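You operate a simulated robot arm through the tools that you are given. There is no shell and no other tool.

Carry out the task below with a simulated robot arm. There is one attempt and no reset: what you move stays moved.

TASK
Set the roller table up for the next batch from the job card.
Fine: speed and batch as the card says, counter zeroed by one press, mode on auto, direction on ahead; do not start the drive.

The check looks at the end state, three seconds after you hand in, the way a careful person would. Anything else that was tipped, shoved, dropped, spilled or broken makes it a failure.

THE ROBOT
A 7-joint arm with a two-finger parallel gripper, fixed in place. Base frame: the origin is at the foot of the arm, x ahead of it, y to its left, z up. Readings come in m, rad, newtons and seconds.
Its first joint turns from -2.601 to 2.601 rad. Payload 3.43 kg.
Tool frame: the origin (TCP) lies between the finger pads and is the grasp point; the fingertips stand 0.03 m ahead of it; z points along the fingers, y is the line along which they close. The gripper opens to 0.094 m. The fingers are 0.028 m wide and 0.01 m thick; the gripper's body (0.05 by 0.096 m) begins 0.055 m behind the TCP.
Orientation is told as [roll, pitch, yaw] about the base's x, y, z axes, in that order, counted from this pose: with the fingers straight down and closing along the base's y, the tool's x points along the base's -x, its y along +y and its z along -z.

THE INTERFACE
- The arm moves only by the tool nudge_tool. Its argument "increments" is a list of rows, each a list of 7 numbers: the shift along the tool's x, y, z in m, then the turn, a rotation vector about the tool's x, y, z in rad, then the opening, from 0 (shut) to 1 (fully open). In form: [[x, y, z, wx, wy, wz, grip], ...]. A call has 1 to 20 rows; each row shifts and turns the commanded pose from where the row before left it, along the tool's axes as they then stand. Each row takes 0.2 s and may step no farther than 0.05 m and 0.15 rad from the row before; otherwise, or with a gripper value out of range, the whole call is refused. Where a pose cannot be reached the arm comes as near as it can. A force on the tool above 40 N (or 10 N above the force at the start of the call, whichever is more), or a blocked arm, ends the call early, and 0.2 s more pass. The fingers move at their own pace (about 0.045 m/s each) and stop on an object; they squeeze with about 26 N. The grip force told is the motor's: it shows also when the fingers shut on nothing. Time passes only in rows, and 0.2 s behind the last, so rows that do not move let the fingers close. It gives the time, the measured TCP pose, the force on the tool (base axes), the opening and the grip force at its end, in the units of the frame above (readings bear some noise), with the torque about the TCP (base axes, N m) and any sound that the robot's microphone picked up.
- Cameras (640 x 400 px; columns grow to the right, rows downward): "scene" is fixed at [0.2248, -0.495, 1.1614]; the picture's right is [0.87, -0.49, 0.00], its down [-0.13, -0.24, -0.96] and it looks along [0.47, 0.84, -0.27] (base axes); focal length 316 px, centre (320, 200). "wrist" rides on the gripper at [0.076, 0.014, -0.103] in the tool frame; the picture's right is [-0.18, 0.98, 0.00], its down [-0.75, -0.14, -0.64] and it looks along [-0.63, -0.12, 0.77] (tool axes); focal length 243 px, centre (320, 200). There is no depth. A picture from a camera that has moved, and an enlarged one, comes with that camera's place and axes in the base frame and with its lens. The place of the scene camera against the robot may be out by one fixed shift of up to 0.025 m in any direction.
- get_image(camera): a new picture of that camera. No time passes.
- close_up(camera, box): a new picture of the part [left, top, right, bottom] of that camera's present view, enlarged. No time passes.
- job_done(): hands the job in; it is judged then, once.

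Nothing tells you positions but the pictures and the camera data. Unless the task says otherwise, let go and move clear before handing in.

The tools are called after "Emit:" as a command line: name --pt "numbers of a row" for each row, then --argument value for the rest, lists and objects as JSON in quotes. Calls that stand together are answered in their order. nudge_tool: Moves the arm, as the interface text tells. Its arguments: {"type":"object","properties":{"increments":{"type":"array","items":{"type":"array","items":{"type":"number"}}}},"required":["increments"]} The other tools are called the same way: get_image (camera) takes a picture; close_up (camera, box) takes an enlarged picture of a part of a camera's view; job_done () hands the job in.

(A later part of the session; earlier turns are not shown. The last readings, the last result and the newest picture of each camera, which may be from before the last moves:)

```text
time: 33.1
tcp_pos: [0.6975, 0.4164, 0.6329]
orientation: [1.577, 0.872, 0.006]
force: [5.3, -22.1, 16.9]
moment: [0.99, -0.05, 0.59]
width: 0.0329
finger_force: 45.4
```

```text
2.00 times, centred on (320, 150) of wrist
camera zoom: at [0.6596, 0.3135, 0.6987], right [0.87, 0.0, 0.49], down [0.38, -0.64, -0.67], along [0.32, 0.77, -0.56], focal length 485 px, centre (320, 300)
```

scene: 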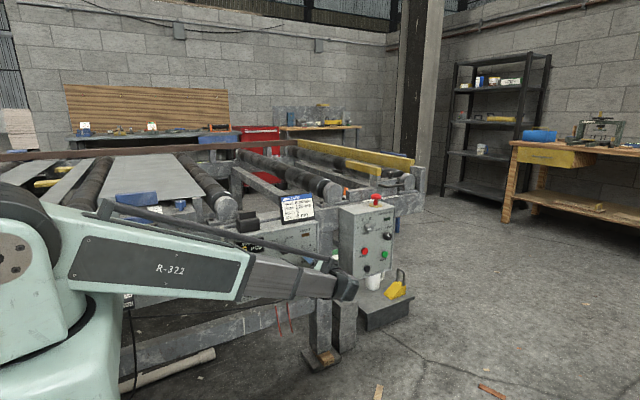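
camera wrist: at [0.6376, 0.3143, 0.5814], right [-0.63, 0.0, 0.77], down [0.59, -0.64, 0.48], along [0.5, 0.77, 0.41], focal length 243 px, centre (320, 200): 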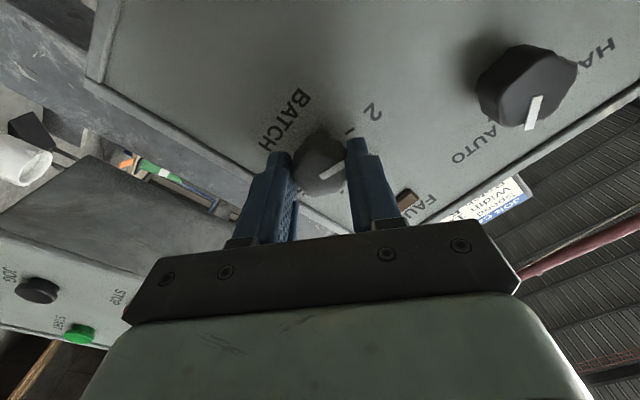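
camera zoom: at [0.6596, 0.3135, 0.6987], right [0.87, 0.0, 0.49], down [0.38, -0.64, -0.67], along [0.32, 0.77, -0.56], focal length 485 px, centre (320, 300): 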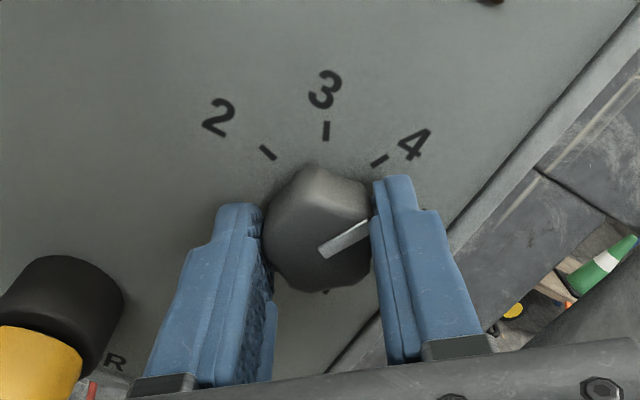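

The mark is now on 4. I release, turn the open fingers back to -0.44 rad in place, and look.

Emit:
nudge_tool --pt "0 0 0 0 0 0 0.6" --pt "0 0 0 0 0 0 0.6" --pt "0 0 0 0 0 0 0.6" --pt "0 0 -0.03 0 0 0 0.6" --pt "0 0 0 0 0 -0.15 0.6" --pt "0 0 0 0 0 -0.15 0.6" --pt "0 0 0 0 0 -0.15 0.6" --pt "0 0 0 0 0 -0.15 0.6" --pt "0 0 0 0 0 -0.15 0.6" --pt "0 0 0 0 0 -0.15 0.6" --pt "0 0 0 0 0 -0.15 0.6" --pt "0 0 0 0 0 -0.15 0.6" --pt "0 0 0 0 0 -0.11 0.6" --pt "0 0 0 0 0 0 0.6"

Emit:
get_image --camera "wrist"

Emit:
close_up --camera "wrist" --box '[220, 50, 420, 250]'

```text
time: 36.1
tcp_pos: [0.6984, 0.3871, 0.6316]
orientation: [1.574, -0.441, 0.001]
force: [0.2, 0.3, -0.3]
moment: [0.03, -0.01, 0.0]
width: 0.0563
finger_force: 0.1
```

```text
taken
camera wrist: at [0.624, 0.285, 0.6112], right [-0.25, 0.0, 0.97], down [0.74, -0.64, 0.19], along [0.62, 0.77, 0.17], focal length 243 px, centre (320, 200)
```

wrist: 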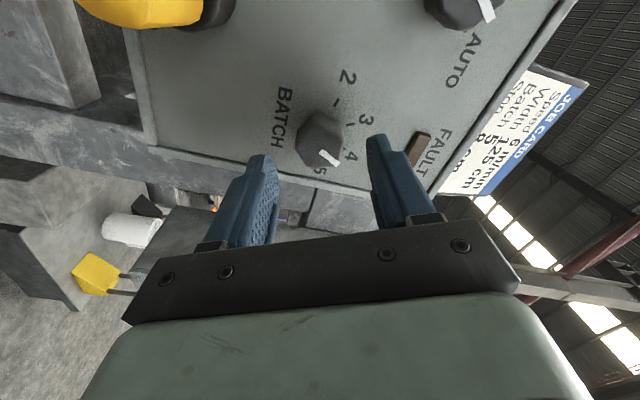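

```text
2.00 times, centred on (320, 150) of wrist
camera zoom: at [0.624, 0.285, 0.6112], right [-0.25, 0.0, 0.97], down [0.74, -0.64, 0.19], along [0.62, 0.77, 0.17], focal length 485 px, centre (320, 300)
```

zoom: 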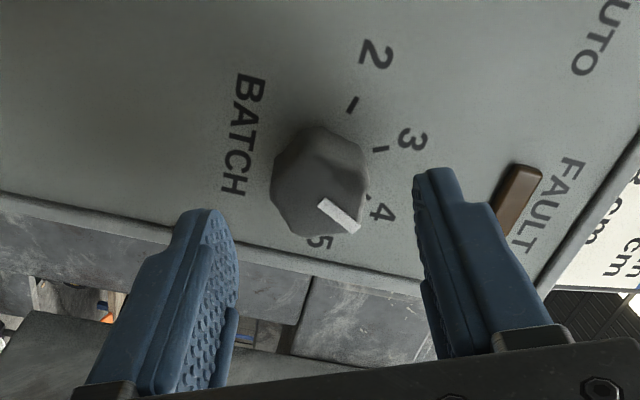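

The mark is at +25°, exactly on 4. I regrip and turn the last 50° to 5.

Emit:
nudge_tool --pt "0 0 0.015 0 0 0 0.6" --pt "0 0 0.015 0 0 0 0.6" --pt "0 0 0 0 0 0 0.6" --pt "0 0 0 0 0 0 0.25" --pt "0 0 0 0 0 0 0.25" --pt "0 0 0 0 0 0 0.25" --pt "0 0 0 0 0 0 0.25"

```text
time: 37.7
tcp_pos: [0.6968, 0.4172, 0.6319]
orientation: [1.574, -0.442, 0.002]
force: [-3.1, 6.9, 12.1]
moment: [-0.08, -0.01, -0.02]
width: 0.033
finger_force: 44.8
```

Emit:
nudge_tool --pt "0 0.0005 0 0 0 0.04 0.25" --pt "0 0 0 0 0 0.05 0.25" --pt "0 0 0 0 0 0.05 0.25" --pt "0 0 0 0 0 0.05 0.25" --pt "0 0 0 0 0 0.05 0.25" --pt "0 0 0 0 0 0.05 0.25" --pt "0 0 0 0 0 0.05 0.25" --pt "0 0 0 0 0 0.05 0.25" --pt "0 0 0 0 0 0.05 0.25" --pt "0 0 0 0 0 0.05 0.25" --pt "0 0 0 0 0 0.05 0.25" --pt "0 0 0 0 0 0.05 0.25" --pt "0 0 0 0 0 0.05 0.25" --pt "0 0 0 0 0 0.05 0.25" --pt "0 0 0 0 0 0.05 0.25" --pt "0 0 0 0 0 0.05 0.25" --pt "0 0 0 0 0 0.05 0.25" --pt "0 0 0 0 0 0.033 0.25" --pt "0 0 0 0 0 0 0.25"

Emit:
close_up --camera "wrist" --box '[220, 50, 420, 250]'

```text
time: 41.7
tcp_pos: [0.6981, 0.4162, 0.6317]
orientation: [1.573, 0.431, 0.004]
force: [0.5, 15.6, 14.0]
moment: [-0.11, -0.75, -0.33]
width: 0.0333
finger_force: 45.0
```

```text
2.00 times, centred on (320, 150) of wrist
camera zoom: at [0.634, 0.3135, 0.6761], right [0.58, 0.0, 0.82], down [0.63, -0.64, -0.45], along [0.52, 0.77, -0.37], focal length 485 px, centre (320, 300)
```

zoom: 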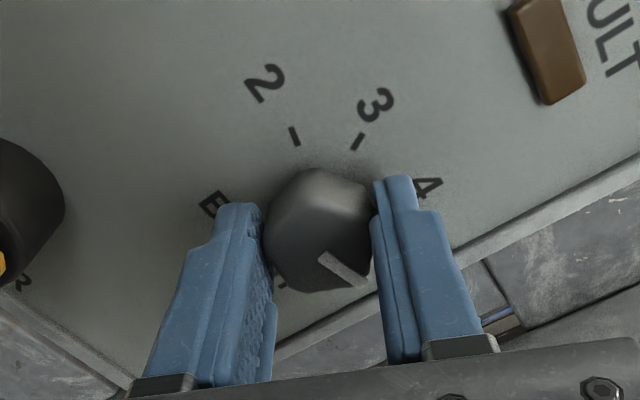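

A 0.75 Nm torque about the axis suggests the knob reached its end stop at 5. I release and back off to check.

Emit:
nudge_tool --pt "0 0 0 0 0 0 0.6" --pt "0 0 0 0 0 0 0.6" --pt "0 0 0 0 0 0 0.6" --pt "0 0 -0.03 0 0 0 0.6" --pt "0 0 -0.05 0 0 0 0.6" --pt "0 0 -0.05 0 0 0 0.6" --pt "0 0 -0.05 0 0 -0.15 0.6" --pt "0 0 -0.05 0 0 -0.15 0.6" --pt "0 0 0 0 0 -0.131 0.6" --pt "0 0 0 0 0 0 0.6"

Emit:
get_image --camera "wrist"

Emit:
close_up --camera "wrist" --box '[240, 40, 400, 180]'

Emit:
get_image --camera "scene"

```text
time: 43.9
tcp_pos: [0.7014, 0.1847, 0.6332]
orientation: [1.572, -0.001, 0.002]
force: [-0.9, 0.7, 0.2]
moment: [-0.01, 0.01, 0.01]
width: 0.0565
finger_force: 0.0
```

```text
taken
camera wrist: at [0.6257, 0.0832, 0.6454], right [0.18, 0.0, 0.98], down [0.76, -0.64, -0.14], along [0.63, 0.77, -0.12], focal length 243 px, centre (320, 200)
```

wrist: 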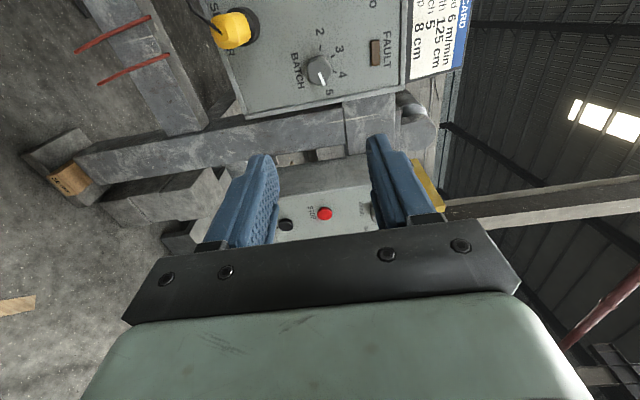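

```text
2.86 times, centred on (320, 110) of wrist
camera zoom: at [0.6257, 0.0832, 0.6454], right [0.18, 0.0, 0.98], down [0.76, -0.64, -0.14], along [0.63, 0.77, -0.12], focal length 693 px, centre (320, 457)
```

zoom: 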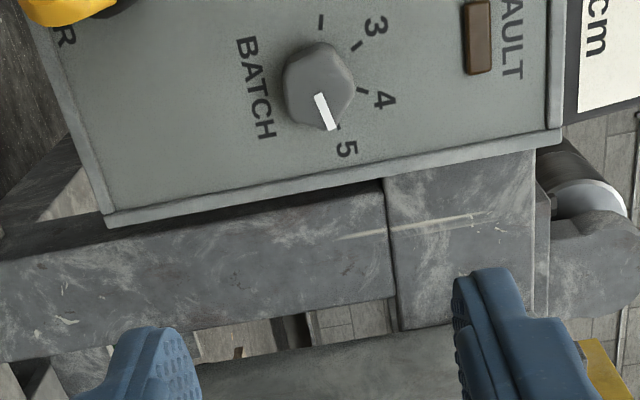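

```text
taken
```

scene: 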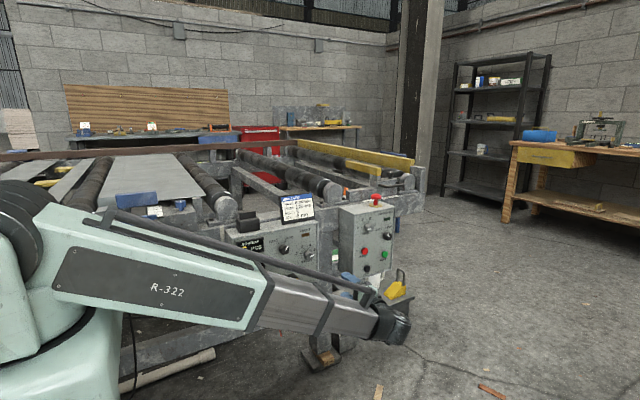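

Batch now points at 5. Next is the ZERO button: I close the fingers and move in front of it, keeping well back to inspect the cable.

Emit:
nudge_tool --pt "0.038 -0.0143 0 0 0 0 0" --pt "0.038 -0.0143 0 0 0 0 0" --pt "0.038 -0.0143 0 0 0 0 0" --pt "0.038 -0.0143 0 0 0 0 0" --pt "0.038 -0.0143 0 0 0 0 0" --pt "0.038 -0.0143 0 0 0 0 0" --pt "0 0 0 0 0 0 0"

Emit:
get_image --camera "wrist"

Emit:
get_image --camera "scene"

Emit:
close_up --camera "wrist" --box '[200, 20, 440, 170]'

```text
time: 45.5
tcp_pos: [0.4704, 0.1861, 0.548]
orientation: [1.574, 0.0, 0.002]
force: [-1.1, 0.8, 0.0]
moment: [0.0, -0.01, 0.0]
width: 0.0
finger_force: 26.0
```

```text
taken
camera wrist: at [0.3947, 0.0838, 0.5614], right [0.18, 0.0, 0.98], down [0.76, -0.64, -0.14], along [0.63, 0.77, -0.12], focal length 243 px, centre (320, 200)
```

wrist: 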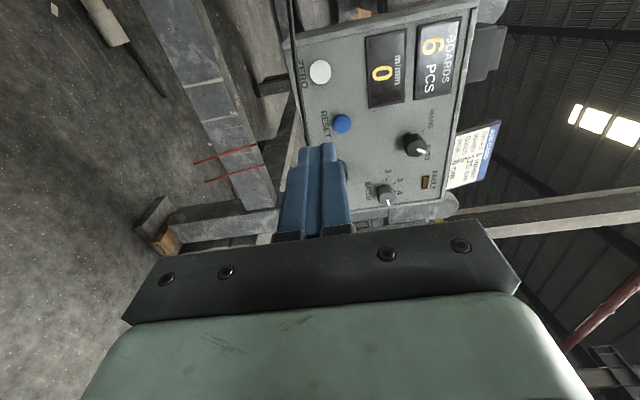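

```text
taken
```

scene: 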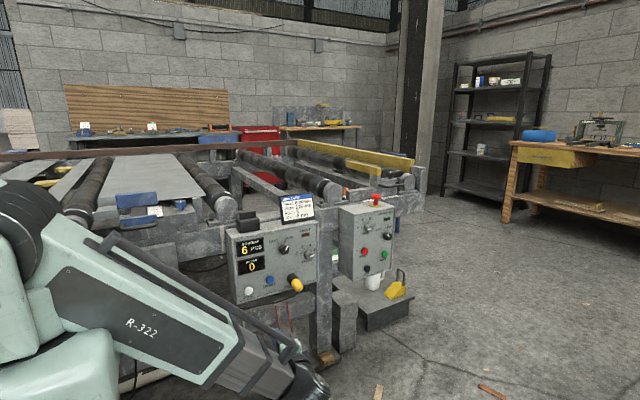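

```text
2.67 times, centred on (320, 95) of wrist
camera zoom: at [0.3947, 0.0838, 0.5614], right [0.18, 0.0, 0.98], down [0.76, -0.64, -0.14], along [0.63, 0.77, -0.12], focal length 647 px, centre (320, 480)
```

zoom: 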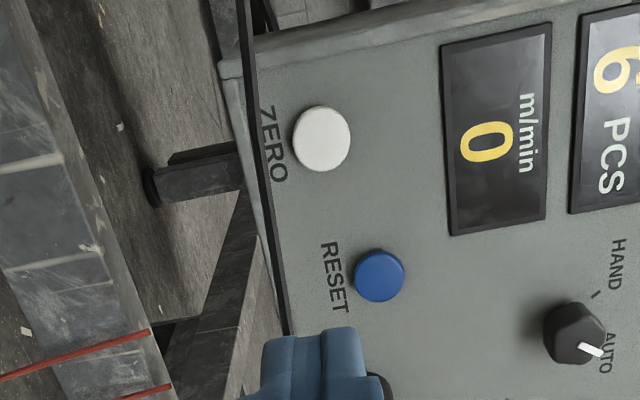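

The sensor cable hangs about 6 cm in front of the panel at roughly z≈0.523, just below ZERO (0.473, 0.453, 0.5475). I'll tilt the tool 15° so the gripper body stays above the cable, then approach from slightly above.

Emit:
nudge_tool --pt "0 0.02 0 0.13 0 0 0" --pt "0 0 0 0.13 0 0 0" --pt "0 0 0 0 0 0 0"

Emit:
get_image --camera "wrist"

Emit:
close_up --camera "wrist" --box '[200, 20, 440, 170]'

```text
time: 46.3
tcp_pos: [0.47, 0.1871, 0.5672]
orientation: [1.313, 0.0, 0.001]
force: [-0.5, -0.4, 0.2]
moment: [0.03, 0.02, -0.02]
width: 0.0
finger_force: 26.3
```

```text
taken
camera wrist: at [0.3944, 0.0912, 0.6059], right [0.18, 0.25, 0.95], down [0.76, -0.66, 0.03], along [0.63, 0.71, -0.31], focal length 243 px, centre (320, 200)
```

wrist: 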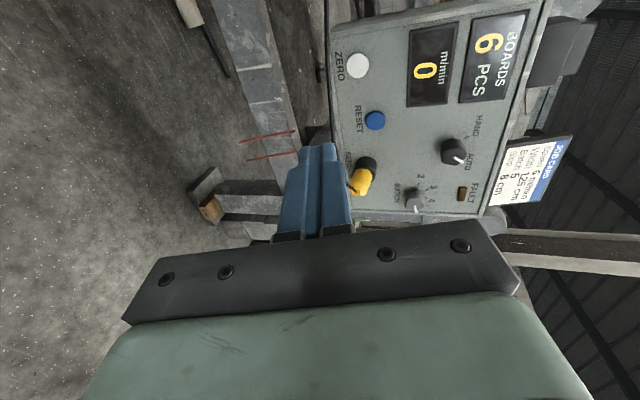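

```text
2.67 times, centred on (320, 95) of wrist
camera zoom: at [0.3944, 0.0912, 0.6059], right [0.18, 0.25, 0.95], down [0.76, -0.66, 0.03], along [0.63, 0.71, -0.31], focal length 647 px, centre (320, 480)
```

zoom: 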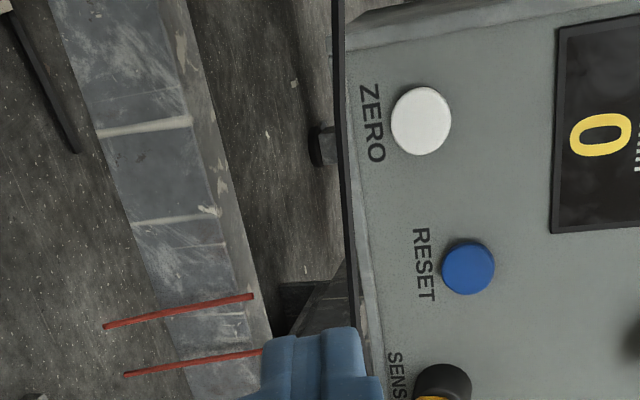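

The triangulated cable is at y≈0.397, z≈0.523, confirming the clearance. I move to a pre-press point about 4 cm in front of ZERO.

Emit:
nudge_tool --pt "-0.0006 0.0072 0.039 0 0 0 0" --pt "-0.0006 0.0072 0.039 0 0 0 0" --pt "-0.0006 0.0072 0.039 0 0 0 0" --pt "-0.0006 0.0072 0.039 0 0 0 0" --pt "-0.0006 0.0072 0.039 0 0 0 0" --pt "0 0 0 0 0 0 0"

Emit:
get_image --camera "wrist"

Emit:
close_up --camera "wrist" --box '[240, 80, 400, 220]'

Emit:
close_up --camera "scene" --box '[220, 210, 340, 330]'

```text
time: 47.7
tcp_pos: [0.4747, 0.3855, 0.5495]
orientation: [1.312, 0.001, 0.002]
force: [0.4, 0.0, 0.1]
moment: [0.0, 0.02, 0.0]
width: 0.0
finger_force: 26.0
```

```text
taken
camera wrist: at [0.3998, 0.2902, 0.5883], right [0.18, 0.25, 0.95], down [0.75, -0.66, 0.03], along [0.63, 0.71, -0.31], focal length 243 px, centre (320, 200)
```

wrist: 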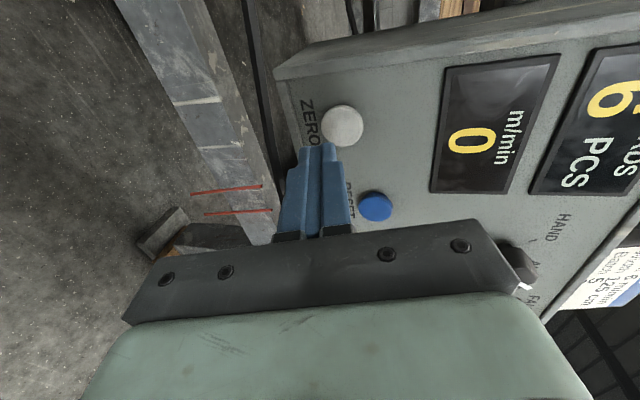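

```text
2.86 times, centred on (320, 150) of wrist
camera zoom: at [0.3998, 0.2902, 0.5883], right [0.18, 0.25, 0.95], down [0.75, -0.66, 0.03], along [0.63, 0.71, -0.31], focal length 693 px, centre (320, 343)
```

zoom: 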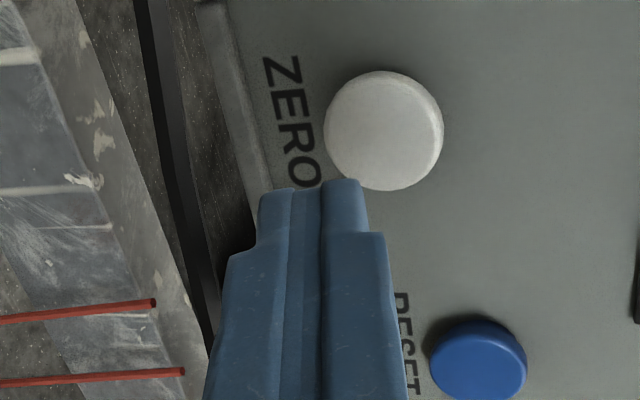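

```text
3.33 times, centred on (280, 270) of scene
camera zoom: at [0.2248, -0.495, 1.1614], right [0.87, -0.49, 0.0], down [-0.13, -0.24, -0.96], along [0.47, 0.84, -0.27], focal length 1052 px, centre (453, -33)
```

zoom: 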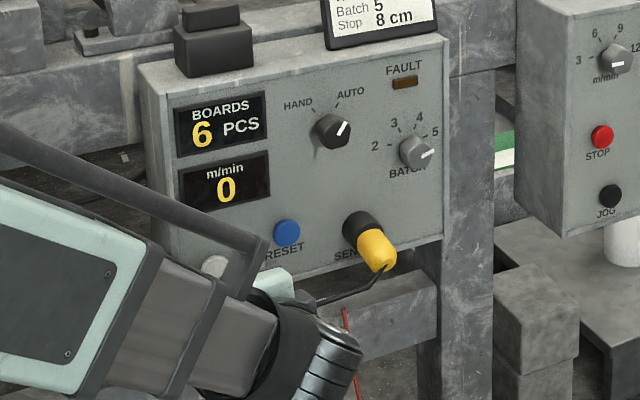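

The scene view confirms mode on AUTO and batch on 5. The closed fingertips are lined up with ZERO; I advance toward it with small steps.

Emit:
nudge_tool --pt "0.0015 0.0013 0.005 0 0 0 0" --pt "0 0.0013 0.005 0 0 0 0" --pt "0 0.0013 0.005 0 0 0 0" --pt "0 0.0013 0.005 0 0 0 0" --pt "0 0 0 0 0 0 0"

Emit:
close_up --camera "wrist" --box '[240, 80, 400, 220]'

```text
time: 48.9
tcp_pos: [0.4709, 0.4046, 0.5534]
orientation: [1.313, 0.0, 0.002]
force: [-0.3, 0.1, -0.5]
moment: [0.01, -0.05, 0.0]
width: 0.0
finger_force: 26.0
```

```text
2.86 times, centred on (320, 150) of wrist
camera zoom: at [0.3953, 0.3096, 0.5899], right [0.18, 0.25, 0.95], down [0.75, -0.66, 0.03], along [0.63, 0.71, -0.31], focal length 693 px, centre (320, 343)
```

zoom: 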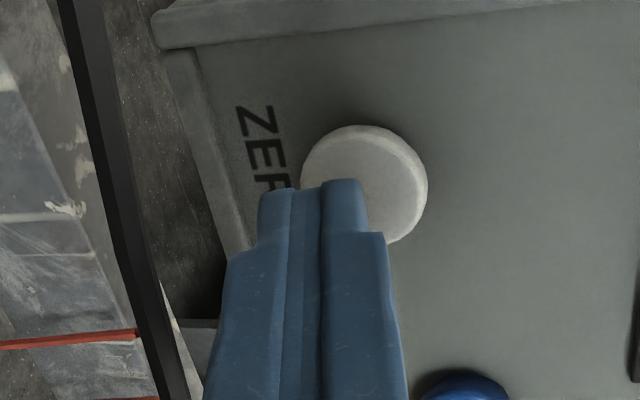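

Emit:
nudge_tool --pt "0 0.0008 0.0029 0 0 0 0" --pt "0 0.0008 0.0029 0 0 0 0" --pt "0 0.0008 0.0029 0 0 0 0" --pt "0 0 0 0 0 0 0"

Emit:
close_up --camera "wrist" --box '[240, 80, 400, 220]'

```text
time: 49.9
tcp_pos: [0.4715, 0.414, 0.5509]
orientation: [1.315, 0.001, 0.002]
force: [-0.3, 0.3, 0.4]
moment: [-0.01, 0.0, -0.02]
width: 0.0
finger_force: 26.2
```

```text
2.86 times, centred on (320, 150) of wrist
camera zoom: at [0.3953, 0.3182, 0.5899], right [0.18, 0.25, 0.95], down [0.76, -0.66, 0.03], along [0.63, 0.71, -0.31], focal length 693 px, centre (320, 343)
```

zoom: 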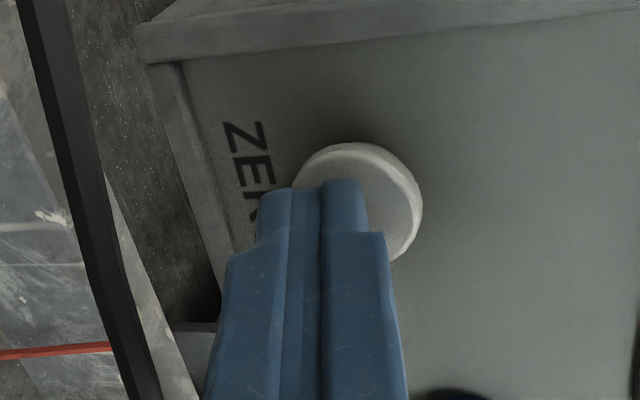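

No contact yet; I keep advancing in 2 mm steps.

Emit:
nudge_tool --pt "0 0.0005 0.0019 0 0 0 0" --pt "0 0.0005 0.0019 0 0 0 0" --pt "0 0.0005 0.0019 0 0 0 0" --pt "0 0 0 0 0 0 0"

```text
time: 50.9
tcp_pos: [0.4713, 0.4197, 0.5518]
orientation: [1.312, 0.0, 0.003]
force: [1.2, -2.6, -0.9]
moment: [-0.03, 0.0, -0.12]
width: 0.0001
finger_force: 26.0
```

Contact has begun (2.6 N). I press on in 1.5 mm steps, watching for the click.

Emit:
nudge_tool --pt "0 0.0004 0.00145 0 0 0 0" --pt "0 0.0004 0.00145 0 0 0 0" --pt "0 0 0 0 0 0 0"

Emit:
close_up --camera "scene" --box '[220, 210, 340, 330]'

```text
time: 51.7
tcp_pos: [0.4697, 0.424, 0.5515]
orientation: [1.313, 0.0, 0.003]
force: [0.0, -3.0, 1.9]
moment: [0.03, -0.01, -0.05]
width: 0.0001
finger_force: 25.8
heard: click
```

```text
3.33 times, centred on (280, 270) of scene
camera zoom: at [0.2248, -0.495, 1.1614], right [0.87, -0.49, 0.0], down [-0.13, -0.24, -0.96], along [0.47, 0.84, -0.27], focal length 1052 px, centre (453, -33)
```

zoom: 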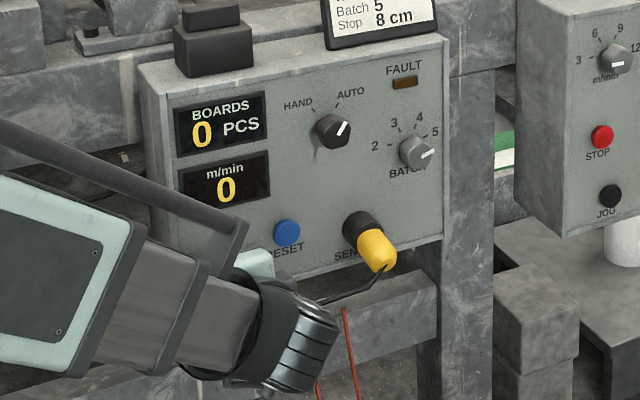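

A click sounded and the counter reads 0. I withdraw straight back, in one clean motion.

Emit:
nudge_tool --pt "0 -0.0077 -0.029 0 0 0 0" --pt "0 -0.0115 -0.0435 0 0 0 0" --pt "0 -0.0115 -0.0435 0 0 0 0" --pt "0 -0.0115 -0.0435 0 0 0 0" --pt "0 -0.0115 -0.0435 0 0 0 0" --pt "0 0 0 0 0 0 0"

Emit:
close_up --camera "scene" --box '[220, 190, 340, 310]'

Emit:
close_up --camera "scene" --box '[270, 228, 320, 268]'

```text
time: 53.1
tcp_pos: [0.4729, 0.2092, 0.5535]
orientation: [1.312, 0.001, 0.002]
force: [0.2, -0.5, -0.2]
moment: [0.04, 0.03, 0.03]
width: 0.0
finger_force: 25.8
```

```text
3.33 times, centred on (280, 250) of scene
camera zoom: at [0.2248, -0.495, 1.1614], right [0.87, -0.49, 0.0], down [-0.13, -0.24, -0.96], along [0.47, 0.84, -0.27], focal length 1052 px, centre (453, 33)
```

zoom: 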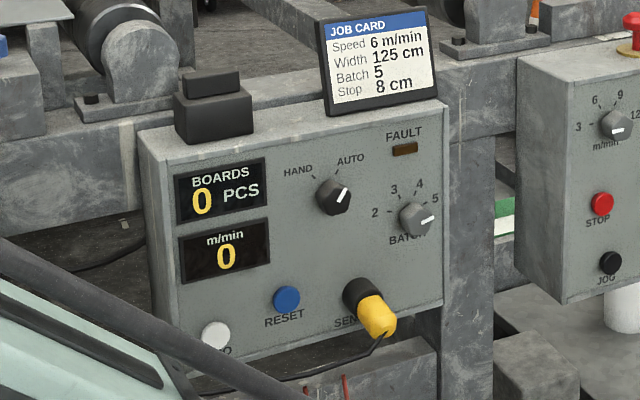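

```text
10.00 times, centred on (295, 248) of scene
camera zoom: at [0.2248, -0.495, 1.1614], right [0.87, -0.49, 0.0], down [-0.13, -0.24, -0.96], along [0.47, 0.84, -0.27], focal length 3157 px, centre (570, -280)
```

zoom: 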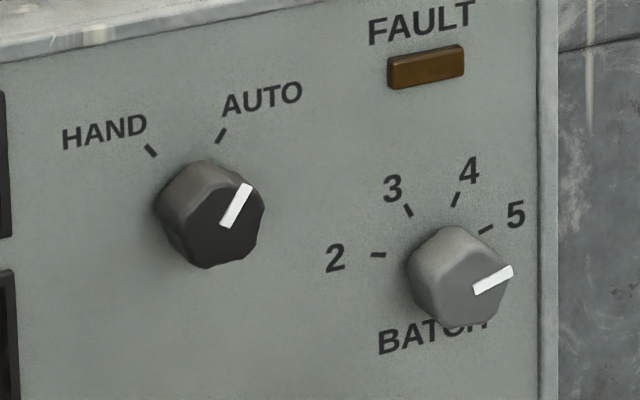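

The left panel is done: counter 0, mode AUTO, batch 5. Now I level the tool again and go over to the right box to look at its knobs.

Emit:
nudge_tool --pt "0 0 0 -0.129 0 0 0.6" --pt "0 0 0 -0.129 0 0 0.6" --pt "-0.0419 0.0163 -0.0067 0 0 0 0.6" --pt "-0.0419 0.0163 -0.0067 0 0 0 0.6" --pt "-0.0419 0.0163 -0.0067 0 0 0 0.6" --pt "-0.0419 0.0163 -0.0067 0 0 0 0.6" --pt "-0.0419 0.0163 -0.0067 0 0 0 0.6" --pt "-0.0419 0.0163 -0.0067 0 0 0 0.6" --pt "-0.0419 0.0163 -0.0067 0 0 0 0.6" --pt "-0.0419 0.0163 -0.0067 0 0 0 0.6" --pt "-0.0419 0.0163 -0.0067 0 0 0 0.6" --pt "0 0 0 0 0 0 0.6"

Emit:
get_image --camera "wrist"

Emit:
close_up --camera "wrist" --box '[200, 30, 440, 180]'

Emit:
get_image --camera "scene"

```text
time: 55.7
tcp_pos: [0.8502, 0.1535, 0.699]
orientation: [1.571, -0.001, 0.002]
force: [-0.3, -0.1, -0.1]
moment: [0.0, -0.01, 0.02]
width: 0.0566
finger_force: 0.0
```

```text
taken
camera wrist: at [0.7742, 0.0517, 0.712], right [0.18, 0.0, 0.98], down [0.76, -0.64, -0.14], along [0.63, 0.77, -0.12], focal length 243 px, centre (320, 200)
```

wrist: 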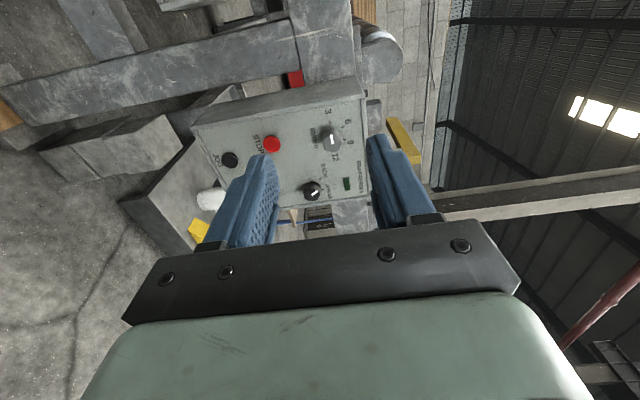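

```text
2.67 times, centred on (320, 105) of wrist
camera zoom: at [0.7742, 0.0517, 0.712], right [0.18, 0.0, 0.98], down [0.76, -0.64, -0.14], along [0.63, 0.77, -0.12], focal length 647 px, centre (320, 453)
```

zoom: 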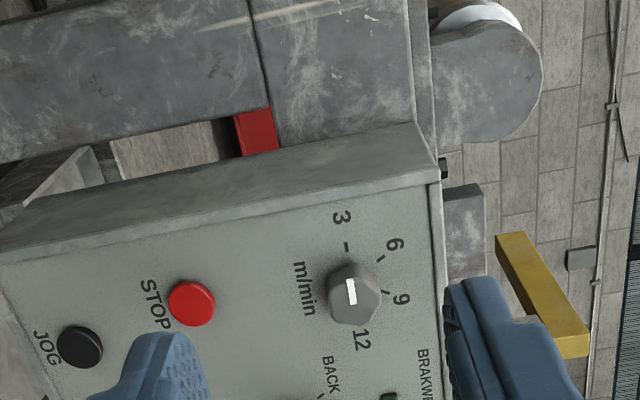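

```text
taken
```

scene: 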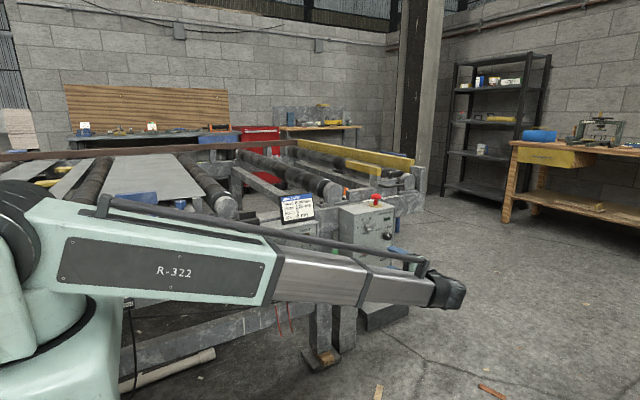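

The right box is in view with its speed knob near (0.957, 0.41, 0.697). I shift 10 cm to the right for a second view and triangulation, also checking reach.

Emit:
nudge_tool --pt "-0.04 -0.01 0 0 0 0 0.6" --pt "-0.04 -0.01 0 0 0 0 0.6" --pt "-0.04 -0.01 0 0 0 0 0.6" --pt "0 0 0 0 0 0 0.6"

Emit:
get_image --camera "wrist"

Emit:
close_up --camera "wrist" --box '[220, 0, 420, 160]'

```text
time: 56.7
tcp_pos: [0.9702, 0.1522, 0.6648]
orientation: [1.571, 0.0, 0.003]
force: [0.2, 0.6, 0.6]
moment: [-0.01, 0.0, -0.02]
width: 0.0563
finger_force: 0.0
```

```text
taken
camera wrist: at [0.8946, 0.0492, 0.678], right [0.18, 0.0, 0.98], down [0.76, -0.64, -0.14], along [0.63, 0.77, -0.12], focal length 243 px, centre (320, 200)
```

wrist: 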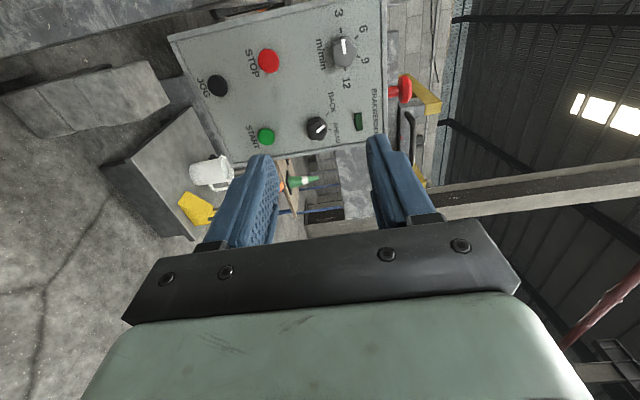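

```text
2.50 times, centred on (320, 80) of wrist
camera zoom: at [0.8946, 0.0492, 0.678], right [0.18, 0.0, 0.98], down [0.76, -0.64, -0.14], along [0.63, 0.77, -0.12], focal length 606 px, centre (320, 500)
```

zoom: 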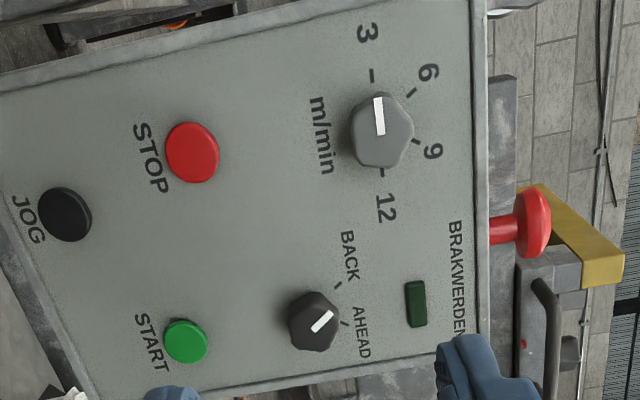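

On the right box: speed knob axis ≈ (0.956, 0.699), ticks at -90/-30/+30/+90° with the mark on 3; direction knob axis ≈ (1.053, 0.645) on BACK; panel face y≈0.437. I move in front of the speed knob for a check.

Emit:
nudge_tool --pt "0.0036 0.0084 0.037 0 0 0 0.6" --pt "0.0036 0.0084 0.037 0 0 0 0.6" --pt "0.0036 0.0084 0.037 0 0 0 0.6" --pt "0.0036 0.0084 0.037 0 0 0 0.6" --pt "0 0 0 0 0 0 0.6"

Emit:
get_image --camera "wrist"

Emit:
close_up --camera "wrist" --box '[260, 60, 380, 180]'

Emit:
get_image --camera "scene"

```text
time: 57.9
tcp_pos: [0.954, 0.3016, 0.7016]
orientation: [1.57, 0.001, 0.001]
force: [-0.3, 0.6, -0.5]
moment: [0.0, -0.03, -0.02]
width: 0.0567
finger_force: 0.0
```

```text
taken
camera wrist: at [0.8793, 0.1989, 0.7138], right [0.18, 0.0, 0.98], down [0.75, -0.64, -0.14], along [0.63, 0.77, -0.12], focal length 243 px, centre (320, 200)
```

wrist: 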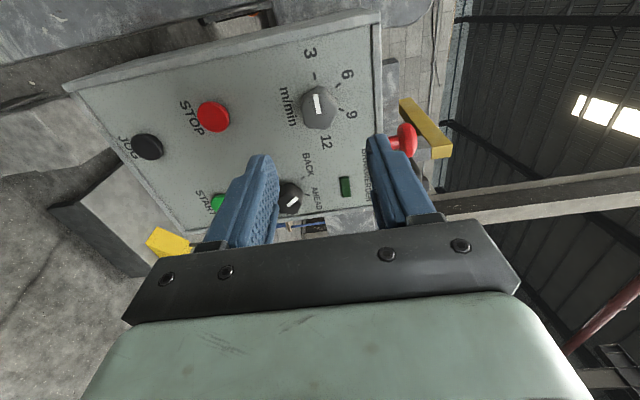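

```text
3.33 times, centred on (320, 120) of wrist
camera zoom: at [0.8793, 0.1989, 0.7138], right [0.18, 0.0, 0.98], down [0.75, -0.64, -0.14], along [0.63, 0.77, -0.12], focal length 809 px, centre (320, 467)
```

zoom: 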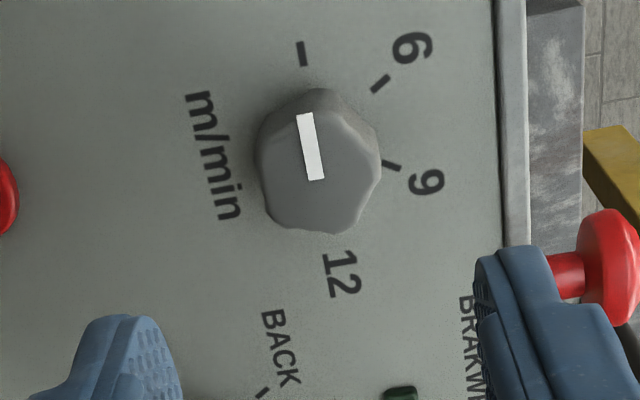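

```text
taken
```

scene: 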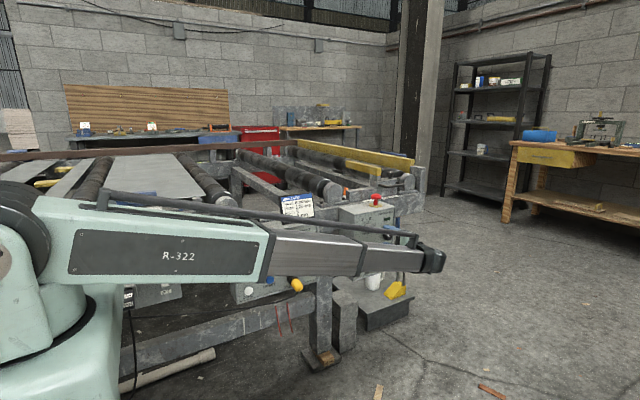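

Emit:
nudge_tool --pt "0 0 0 0 0 0 0.6"

Emit:
nudge_tool --pt "0 0 0 0 0 0 0.6"

Emit:
nudge_tool --pt "0 0 0 0 0 0 0.6"

```text
time: 58.3
tcp_pos: [0.9561, 0.3022, 0.7004]
orientation: [1.572, 0.0, 0.003]
force: [0.9, -0.4, 0.2]
moment: [0.01, -0.01, 0.0]
width: 0.0565
finger_force: 0.0
```

```text
time: 58.7
tcp_pos: [0.9555, 0.3013, 0.7012]
orientation: [1.573, 0.002, 0.001]
force: [-0.8, 0.5, -0.6]
moment: [0.03, 0.03, 0.0]
width: 0.0563
finger_force: 0.1
```

```text
time: 59.1
tcp_pos: [0.9555, 0.3011, 0.7003]
orientation: [1.571, -0.001, 0.004]
force: [0.9, -0.9, -0.2]
moment: [0.02, -0.01, 0.01]
width: 0.0562
finger_force: 0.1
```

Averaged readings give TCP (0.9555, 0.3015, 0.7006); I trim 2 mm down, pre-turn to -0.52 rad and advance partway over the knob.

Emit:
nudge_tool --pt "-0.0002 -0.002 0 0 0 0 0.6" --pt "0 0 0 0 0 -0.15 0.6" --pt "0 0 0 0 0 -0.15 0.6" --pt "0 0 0 0 0 -0.15 0.6" --pt "0 0 0 0 0 -0.07 0.6" --pt "0 0 0.025 0 0 0 0.6" --pt "0 0 0.025 0 0 0 0.6" --pt "0 0 0.02 0 0 0 0.6" --pt "0 0 0 0 0 0 0.6"

Emit:
get_image --camera "wrist"

```text
time: 61.1
tcp_pos: [0.9548, 0.3709, 0.6996]
orientation: [1.571, -0.52, 0.002]
force: [0.3, -0.8, -0.6]
moment: [-0.02, -0.03, 0.01]
width: 0.0564
finger_force: 0.0
```

```text
taken
camera wrist: at [0.8811, 0.2691, 0.6717], right [-0.33, 0.0, 0.94], down [0.73, -0.64, 0.25], along [0.6, 0.77, 0.21], focal length 243 px, centre (320, 200)
```

wrist: 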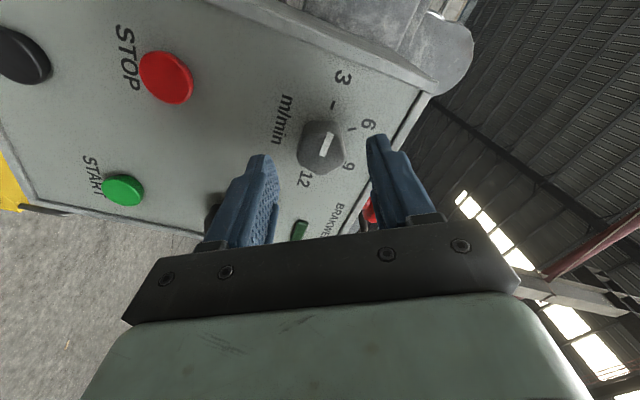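

Emit:
nudge_tool --pt "0 0 0.012 0 0 0 0.6" --pt "0 0 0.012 0 0 0 0.6" --pt "0 0 0 0 0 0 0.6" --pt "0 0 0 0 0 0 0.25" --pt "0 0 0 0 0 0 0.25" --pt "0 0 0 0 0 0 0.25" --pt "0 0 0 0 0 0 0.25"

Emit:
close_up --camera "wrist" --box '[220, 50, 420, 250]'

```text
time: 62.7
tcp_pos: [0.9535, 0.3955, 0.6987]
orientation: [1.574, -0.521, 0.002]
force: [-2.0, 1.3, 4.6]
moment: [0.12, 0.05, -0.06]
width: 0.0334
finger_force: 45.4
```

```text
2.00 times, centred on (320, 150) of wrist
camera zoom: at [0.8809, 0.2928, 0.6724], right [-0.33, 0.0, 0.94], down [0.73, -0.64, 0.25], along [0.6, 0.77, 0.21], focal length 485 px, centre (320, 300)
```

zoom: 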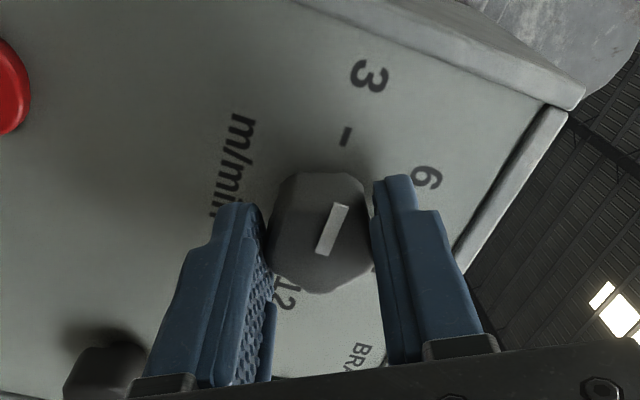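

Good grip. I turn slowly clockwise by 1.0 rad, then finish after checking.

Emit:
nudge_tool --pt "0 0.0002 0 0 0 0.05 0.25" --pt "0 0 0 0 0 0.05 0.25" --pt "0 0 0 0 0 0.05 0.25" --pt "0 0 0 0 0 0.05 0.25" --pt "0 0 0 0 0 0.05 0.25" --pt "0 0 0 0 0 0.05 0.25" --pt "0 0 0 0 0 0.05 0.25" --pt "0 0 0 0 0 0.05 0.25" --pt "0 0 0 0 0 0.05 0.25" --pt "0 0 0 0 0 0.05 0.25"

Emit:
close_up --camera "wrist" --box '[220, 50, 420, 250]'

```text
time: 64.9
tcp_pos: [0.9537, 0.3954, 0.7005]
orientation: [1.574, -0.019, 0.003]
force: [6.5, 15.8, 7.6]
moment: [-0.14, 0.0, -0.08]
width: 0.0333
finger_force: 45.0
```

```text
2.00 times, centred on (320, 150) of wrist
camera zoom: at [0.8774, 0.2927, 0.7113], right [0.17, 0.0, 0.99], down [0.76, -0.64, -0.13], along [0.63, 0.77, -0.11], focal length 485 px, centre (320, 300)
```

zoom: 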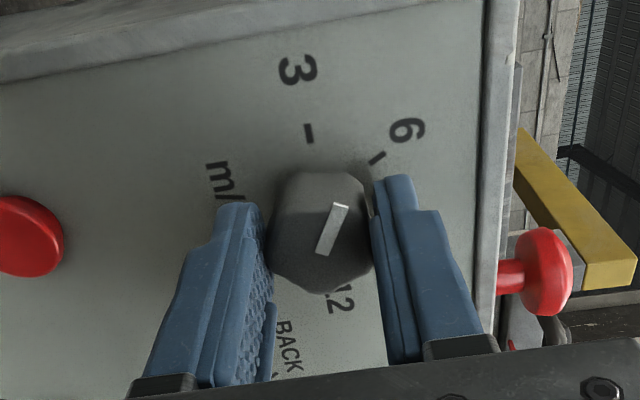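

Emit:
nudge_tool --pt "0 0 0.0004 0 0 0.05 0.25" --pt "0 0 0 0 0 0.05 0.25" --pt "0 0 0 0 0 0.05 0.25" --pt "0 0 0 0 0 0.05 0.25" --pt "0 0 0 0 0 0.05 0.25" --pt "0 0 0 0 0 0.05 0.25" --pt "0 0 0 0 0 0.05 0.25" --pt "0 0 0 0 0 0.05 0.25" --pt "0 0 0 0 0 0.05 0.25" --pt "0 0 0 0 0 0.05 0.25" --pt "0 0 0 0 0 0.047 0.25" --pt "0 0 0 0 0 0 0.25"

Emit:
close_up --camera "wrist" --box '[220, 50, 420, 250]'

```text
time: 67.5
tcp_pos: [0.9541, 0.3943, 0.7013]
orientation: [1.575, 0.524, 0.003]
force: [3.5, 3.2, 20.6]
moment: [-0.04, 0.0, -0.55]
width: 0.0331
finger_force: 45.0
```

```text
2.00 times, centred on (320, 150) of wrist
camera zoom: at [0.8953, 0.2926, 0.7497], right [0.65, 0.0, 0.76], down [0.58, -0.64, -0.5], along [0.48, 0.77, -0.42], focal length 485 px, centre (320, 300)
```

zoom: 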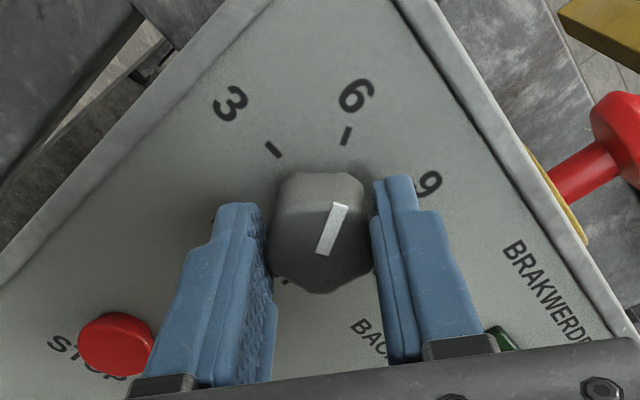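

The mark lines up with 6. I release, back straight out, and check.

Emit:
nudge_tool --pt "0 0 0 0 0 0 0.6" --pt "0 0 0 0 0 0 0.6" --pt "0 0 0 0 0 0 0.6" --pt "0 0 -0.03 0 0 0 0.6" --pt "0 0 -0.05 0 0 0 0.6" --pt "0 0 -0.03 0 0 0 0.6" --pt "0 0 0 0 0 -0.15 0.6" --pt "0 0 0 0 0 -0.15 0.6" --pt "0 0 0 0 0 -0.15 0.6" --pt "0 0 0 0 0 -0.07 0.6" --pt "0 0 0 0 0 0 0.6"

Emit:
get_image --camera "wrist"

Emit:
close_up --camera "wrist" --box '[260, 60, 380, 180]'

```text
time: 69.9
tcp_pos: [0.9544, 0.2852, 0.6988]
orientation: [1.571, 0.005, 0.003]
force: [0.0, -0.4, 0.9]
moment: [0.0, 0.02, -0.03]
width: 0.0564
finger_force: 0.0
```

```text
taken
camera wrist: at [0.8785, 0.1828, 0.7121], right [0.19, 0.0, 0.98], down [0.75, -0.64, -0.14], along [0.63, 0.77, -0.12], focal length 243 px, centre (320, 200)
```

wrist: 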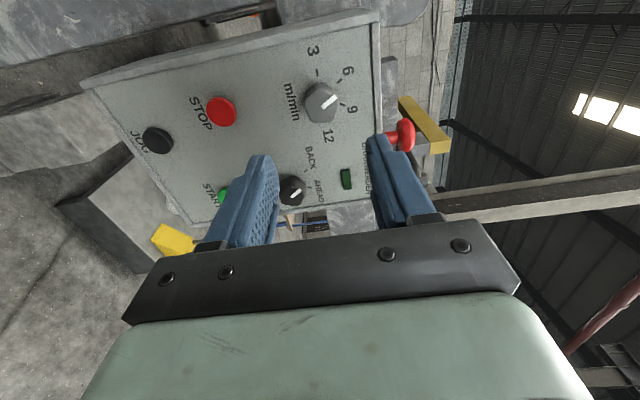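

```text
3.33 times, centred on (320, 120) of wrist
camera zoom: at [0.8785, 0.1828, 0.7121], right [0.19, 0.0, 0.98], down [0.75, -0.64, -0.14], along [0.63, 0.77, -0.12], focal length 809 px, centre (320, 467)
```

zoom: 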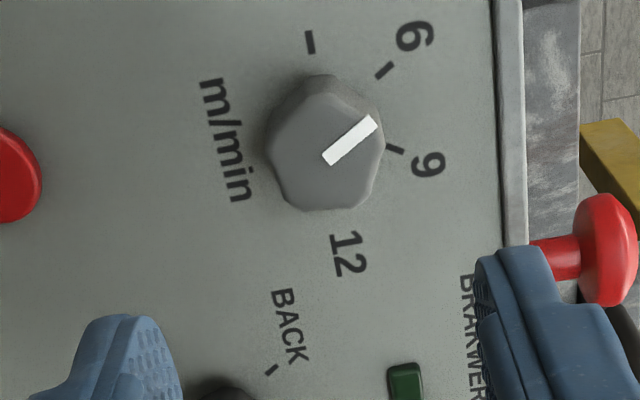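

Speed stands at 6 (mark about -27°, tick -30°). Now I move in front of the direction knob at about (1.053, 0.645), watching reach.

Emit:
nudge_tool --pt "-0.0328 -0.0178 0 0 0 0 0.6" --pt "-0.0328 -0.0178 0 0 0 0 0.6" --pt "-0.0328 -0.0178 0 0 0 0 0.6" --pt "0 0 0 0 0 0 0.6"

Emit:
nudge_tool --pt "0 0 0 0 0 0 0.6"

Emit:
nudge_tool --pt "0 0 0 0 0 0 0.6"

Emit:
get_image --camera "wrist"

Emit:
close_up --camera "wrist" --box '[260, 60, 380, 180]'

Emit:
get_image --camera "scene"

```text
time: 70.9
tcp_pos: [1.0511, 0.2844, 0.6448]
orientation: [1.571, 0.006, 0.002]
force: [-0.4, 0.2, -0.4]
moment: [-0.04, 0.03, 0.0]
width: 0.0563
finger_force: 0.2
```

```text
time: 71.3
tcp_pos: [1.0507, 0.2849, 0.6446]
orientation: [1.572, 0.007, 0.001]
force: [0.3, -0.2, -0.3]
moment: [-0.04, 0.03, 0.02]
width: 0.0563
finger_force: 0.1
```

```text
time: 71.7
tcp_pos: [1.0511, 0.283, 0.6452]
orientation: [1.571, 0.004, 0.002]
force: [0.2, -0.4, 0.2]
moment: [0.01, 0.02, 0.02]
width: 0.0562
finger_force: 0.1
```

```text
taken
camera wrist: at [0.9746, 0.1815, 0.6585], right [0.19, 0.0, 0.98], down [0.75, -0.64, -0.15], along [0.63, 0.77, -0.12], focal length 243 px, centre (320, 200)
```

wrist: 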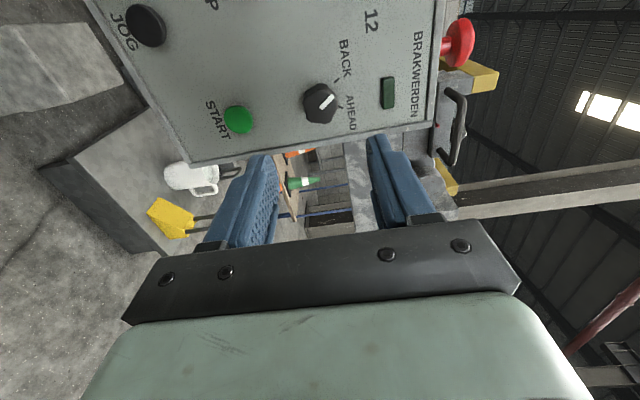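

```text
3.33 times, centred on (320, 120) of wrist
camera zoom: at [0.9746, 0.1815, 0.6585], right [0.19, 0.0, 0.98], down [0.75, -0.64, -0.15], along [0.63, 0.77, -0.12], focal length 809 px, centre (320, 467)
```

zoom: 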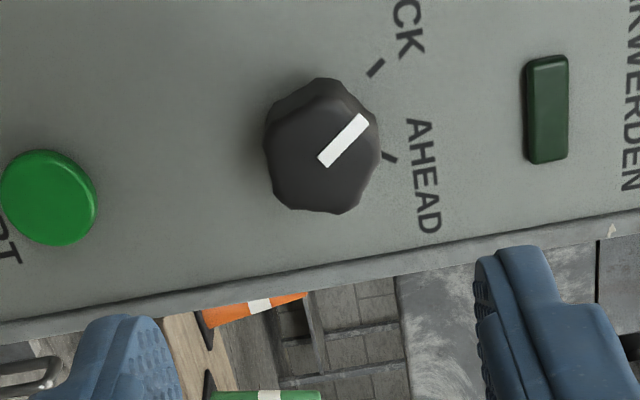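

```text
taken
```

scene: 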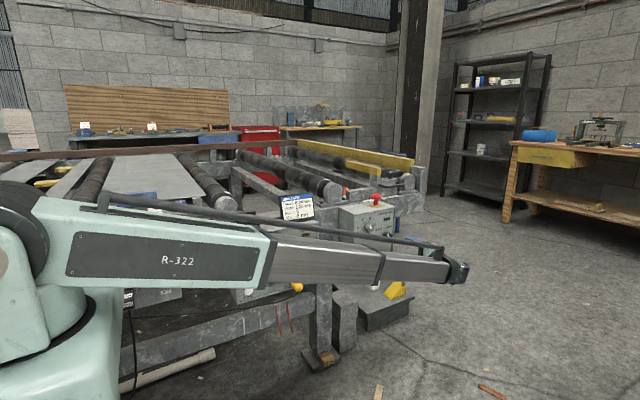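

Reach is fine so far. The direction axis is (1.0528, 0.6445), mark at -35° (BACK). I trim, pre-turn to -0.61 rad and advance partway.

Emit:
nudge_tool --pt "-0.0018 -0.0004 0 0 0 0 0.6" --pt "0 0 0 0 0 -0.15 0.6" --pt "0 0 0 0 0 -0.15 0.6" --pt "0 0 0 0 0 -0.15 0.6" --pt "0 0 0 0 0 -0.15 0.6" --pt "0 0 0 0 0 -0.016 0.6" --pt "0 0 0.025 0 0 0 0.6" --pt "0 0 0.025 0 0 0 0.6" --pt "0 0 0.02 0 0 0 0.6" --pt "0 0 0 0 0 0 0.6"

Emit:
nudge_tool --pt "0 0 0 0 0 0 0.6"

Emit:
get_image --camera "wrist"

```text
time: 73.9
tcp_pos: [1.0541, 0.3555, 0.6442]
orientation: [1.571, -0.607, 0.001]
force: [-0.8, 0.0, 0.3]
moment: [0.03, 0.04, 0.0]
width: 0.0565
finger_force: 0.1
```

```text
time: 74.3
tcp_pos: [1.0535, 0.355, 0.6442]
orientation: [1.572, -0.61, 0.001]
force: [-0.1, 0.1, -0.3]
moment: [0.0, 0.0, 0.0]
width: 0.0565
finger_force: 0.1
```

```text
taken
camera wrist: at [0.9832, 0.2526, 0.6113], right [-0.41, 0.0, 0.91], down [0.7, -0.64, 0.32], along [0.58, 0.77, 0.26], focal length 243 px, centre (320, 200)
```

wrist: 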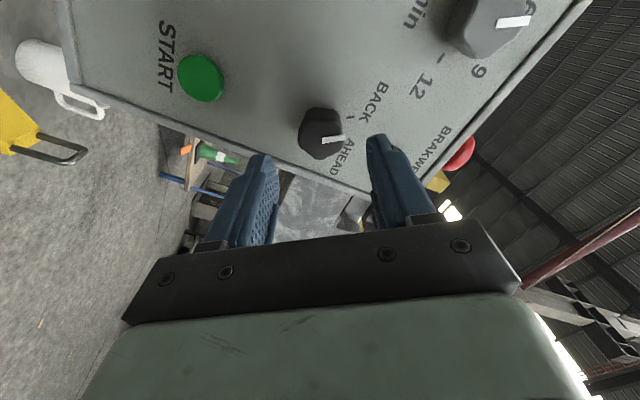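

The knob sits centrally between the fingers. I advance 4 cm to grip depth and close.

Emit:
nudge_tool --pt "0 0 0.015 0 0 0 0.6" --pt "0 0 0.015 0 0 0 0.6" --pt "0 0 0.01 0 0 0 0.6" --pt "0 0 0 0 0 0 0.6" --pt "0 0 0 0 0 0 0.25" --pt "0 0 0 0 0 0 0.25" --pt "0 0 0 0 0 0 0.25" --pt "0 0 0 0 0 0 0.25"

Emit:
close_up --camera "wrist" --box '[220, 50, 420, 250]'

```text
time: 76.1
tcp_pos: [1.0535, 0.3955, 0.6451]
orientation: [1.571, -0.611, 0.0]
force: [-5.3, 1.4, 6.3]
moment: [-0.18, 0.05, -0.11]
width: 0.0335
finger_force: 44.9
```

```text
2.00 times, centred on (320, 150) of wrist
camera zoom: at [0.9826, 0.2927, 0.6122], right [-0.41, 0.0, 0.91], down [0.7, -0.64, 0.32], along [0.58, 0.77, 0.27], focal length 485 px, centre (320, 300)
```

zoom: 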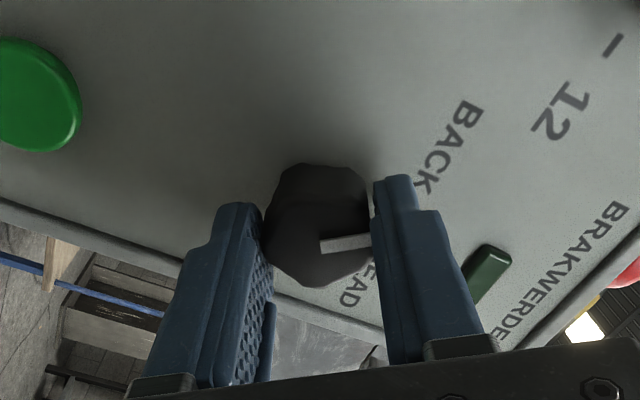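

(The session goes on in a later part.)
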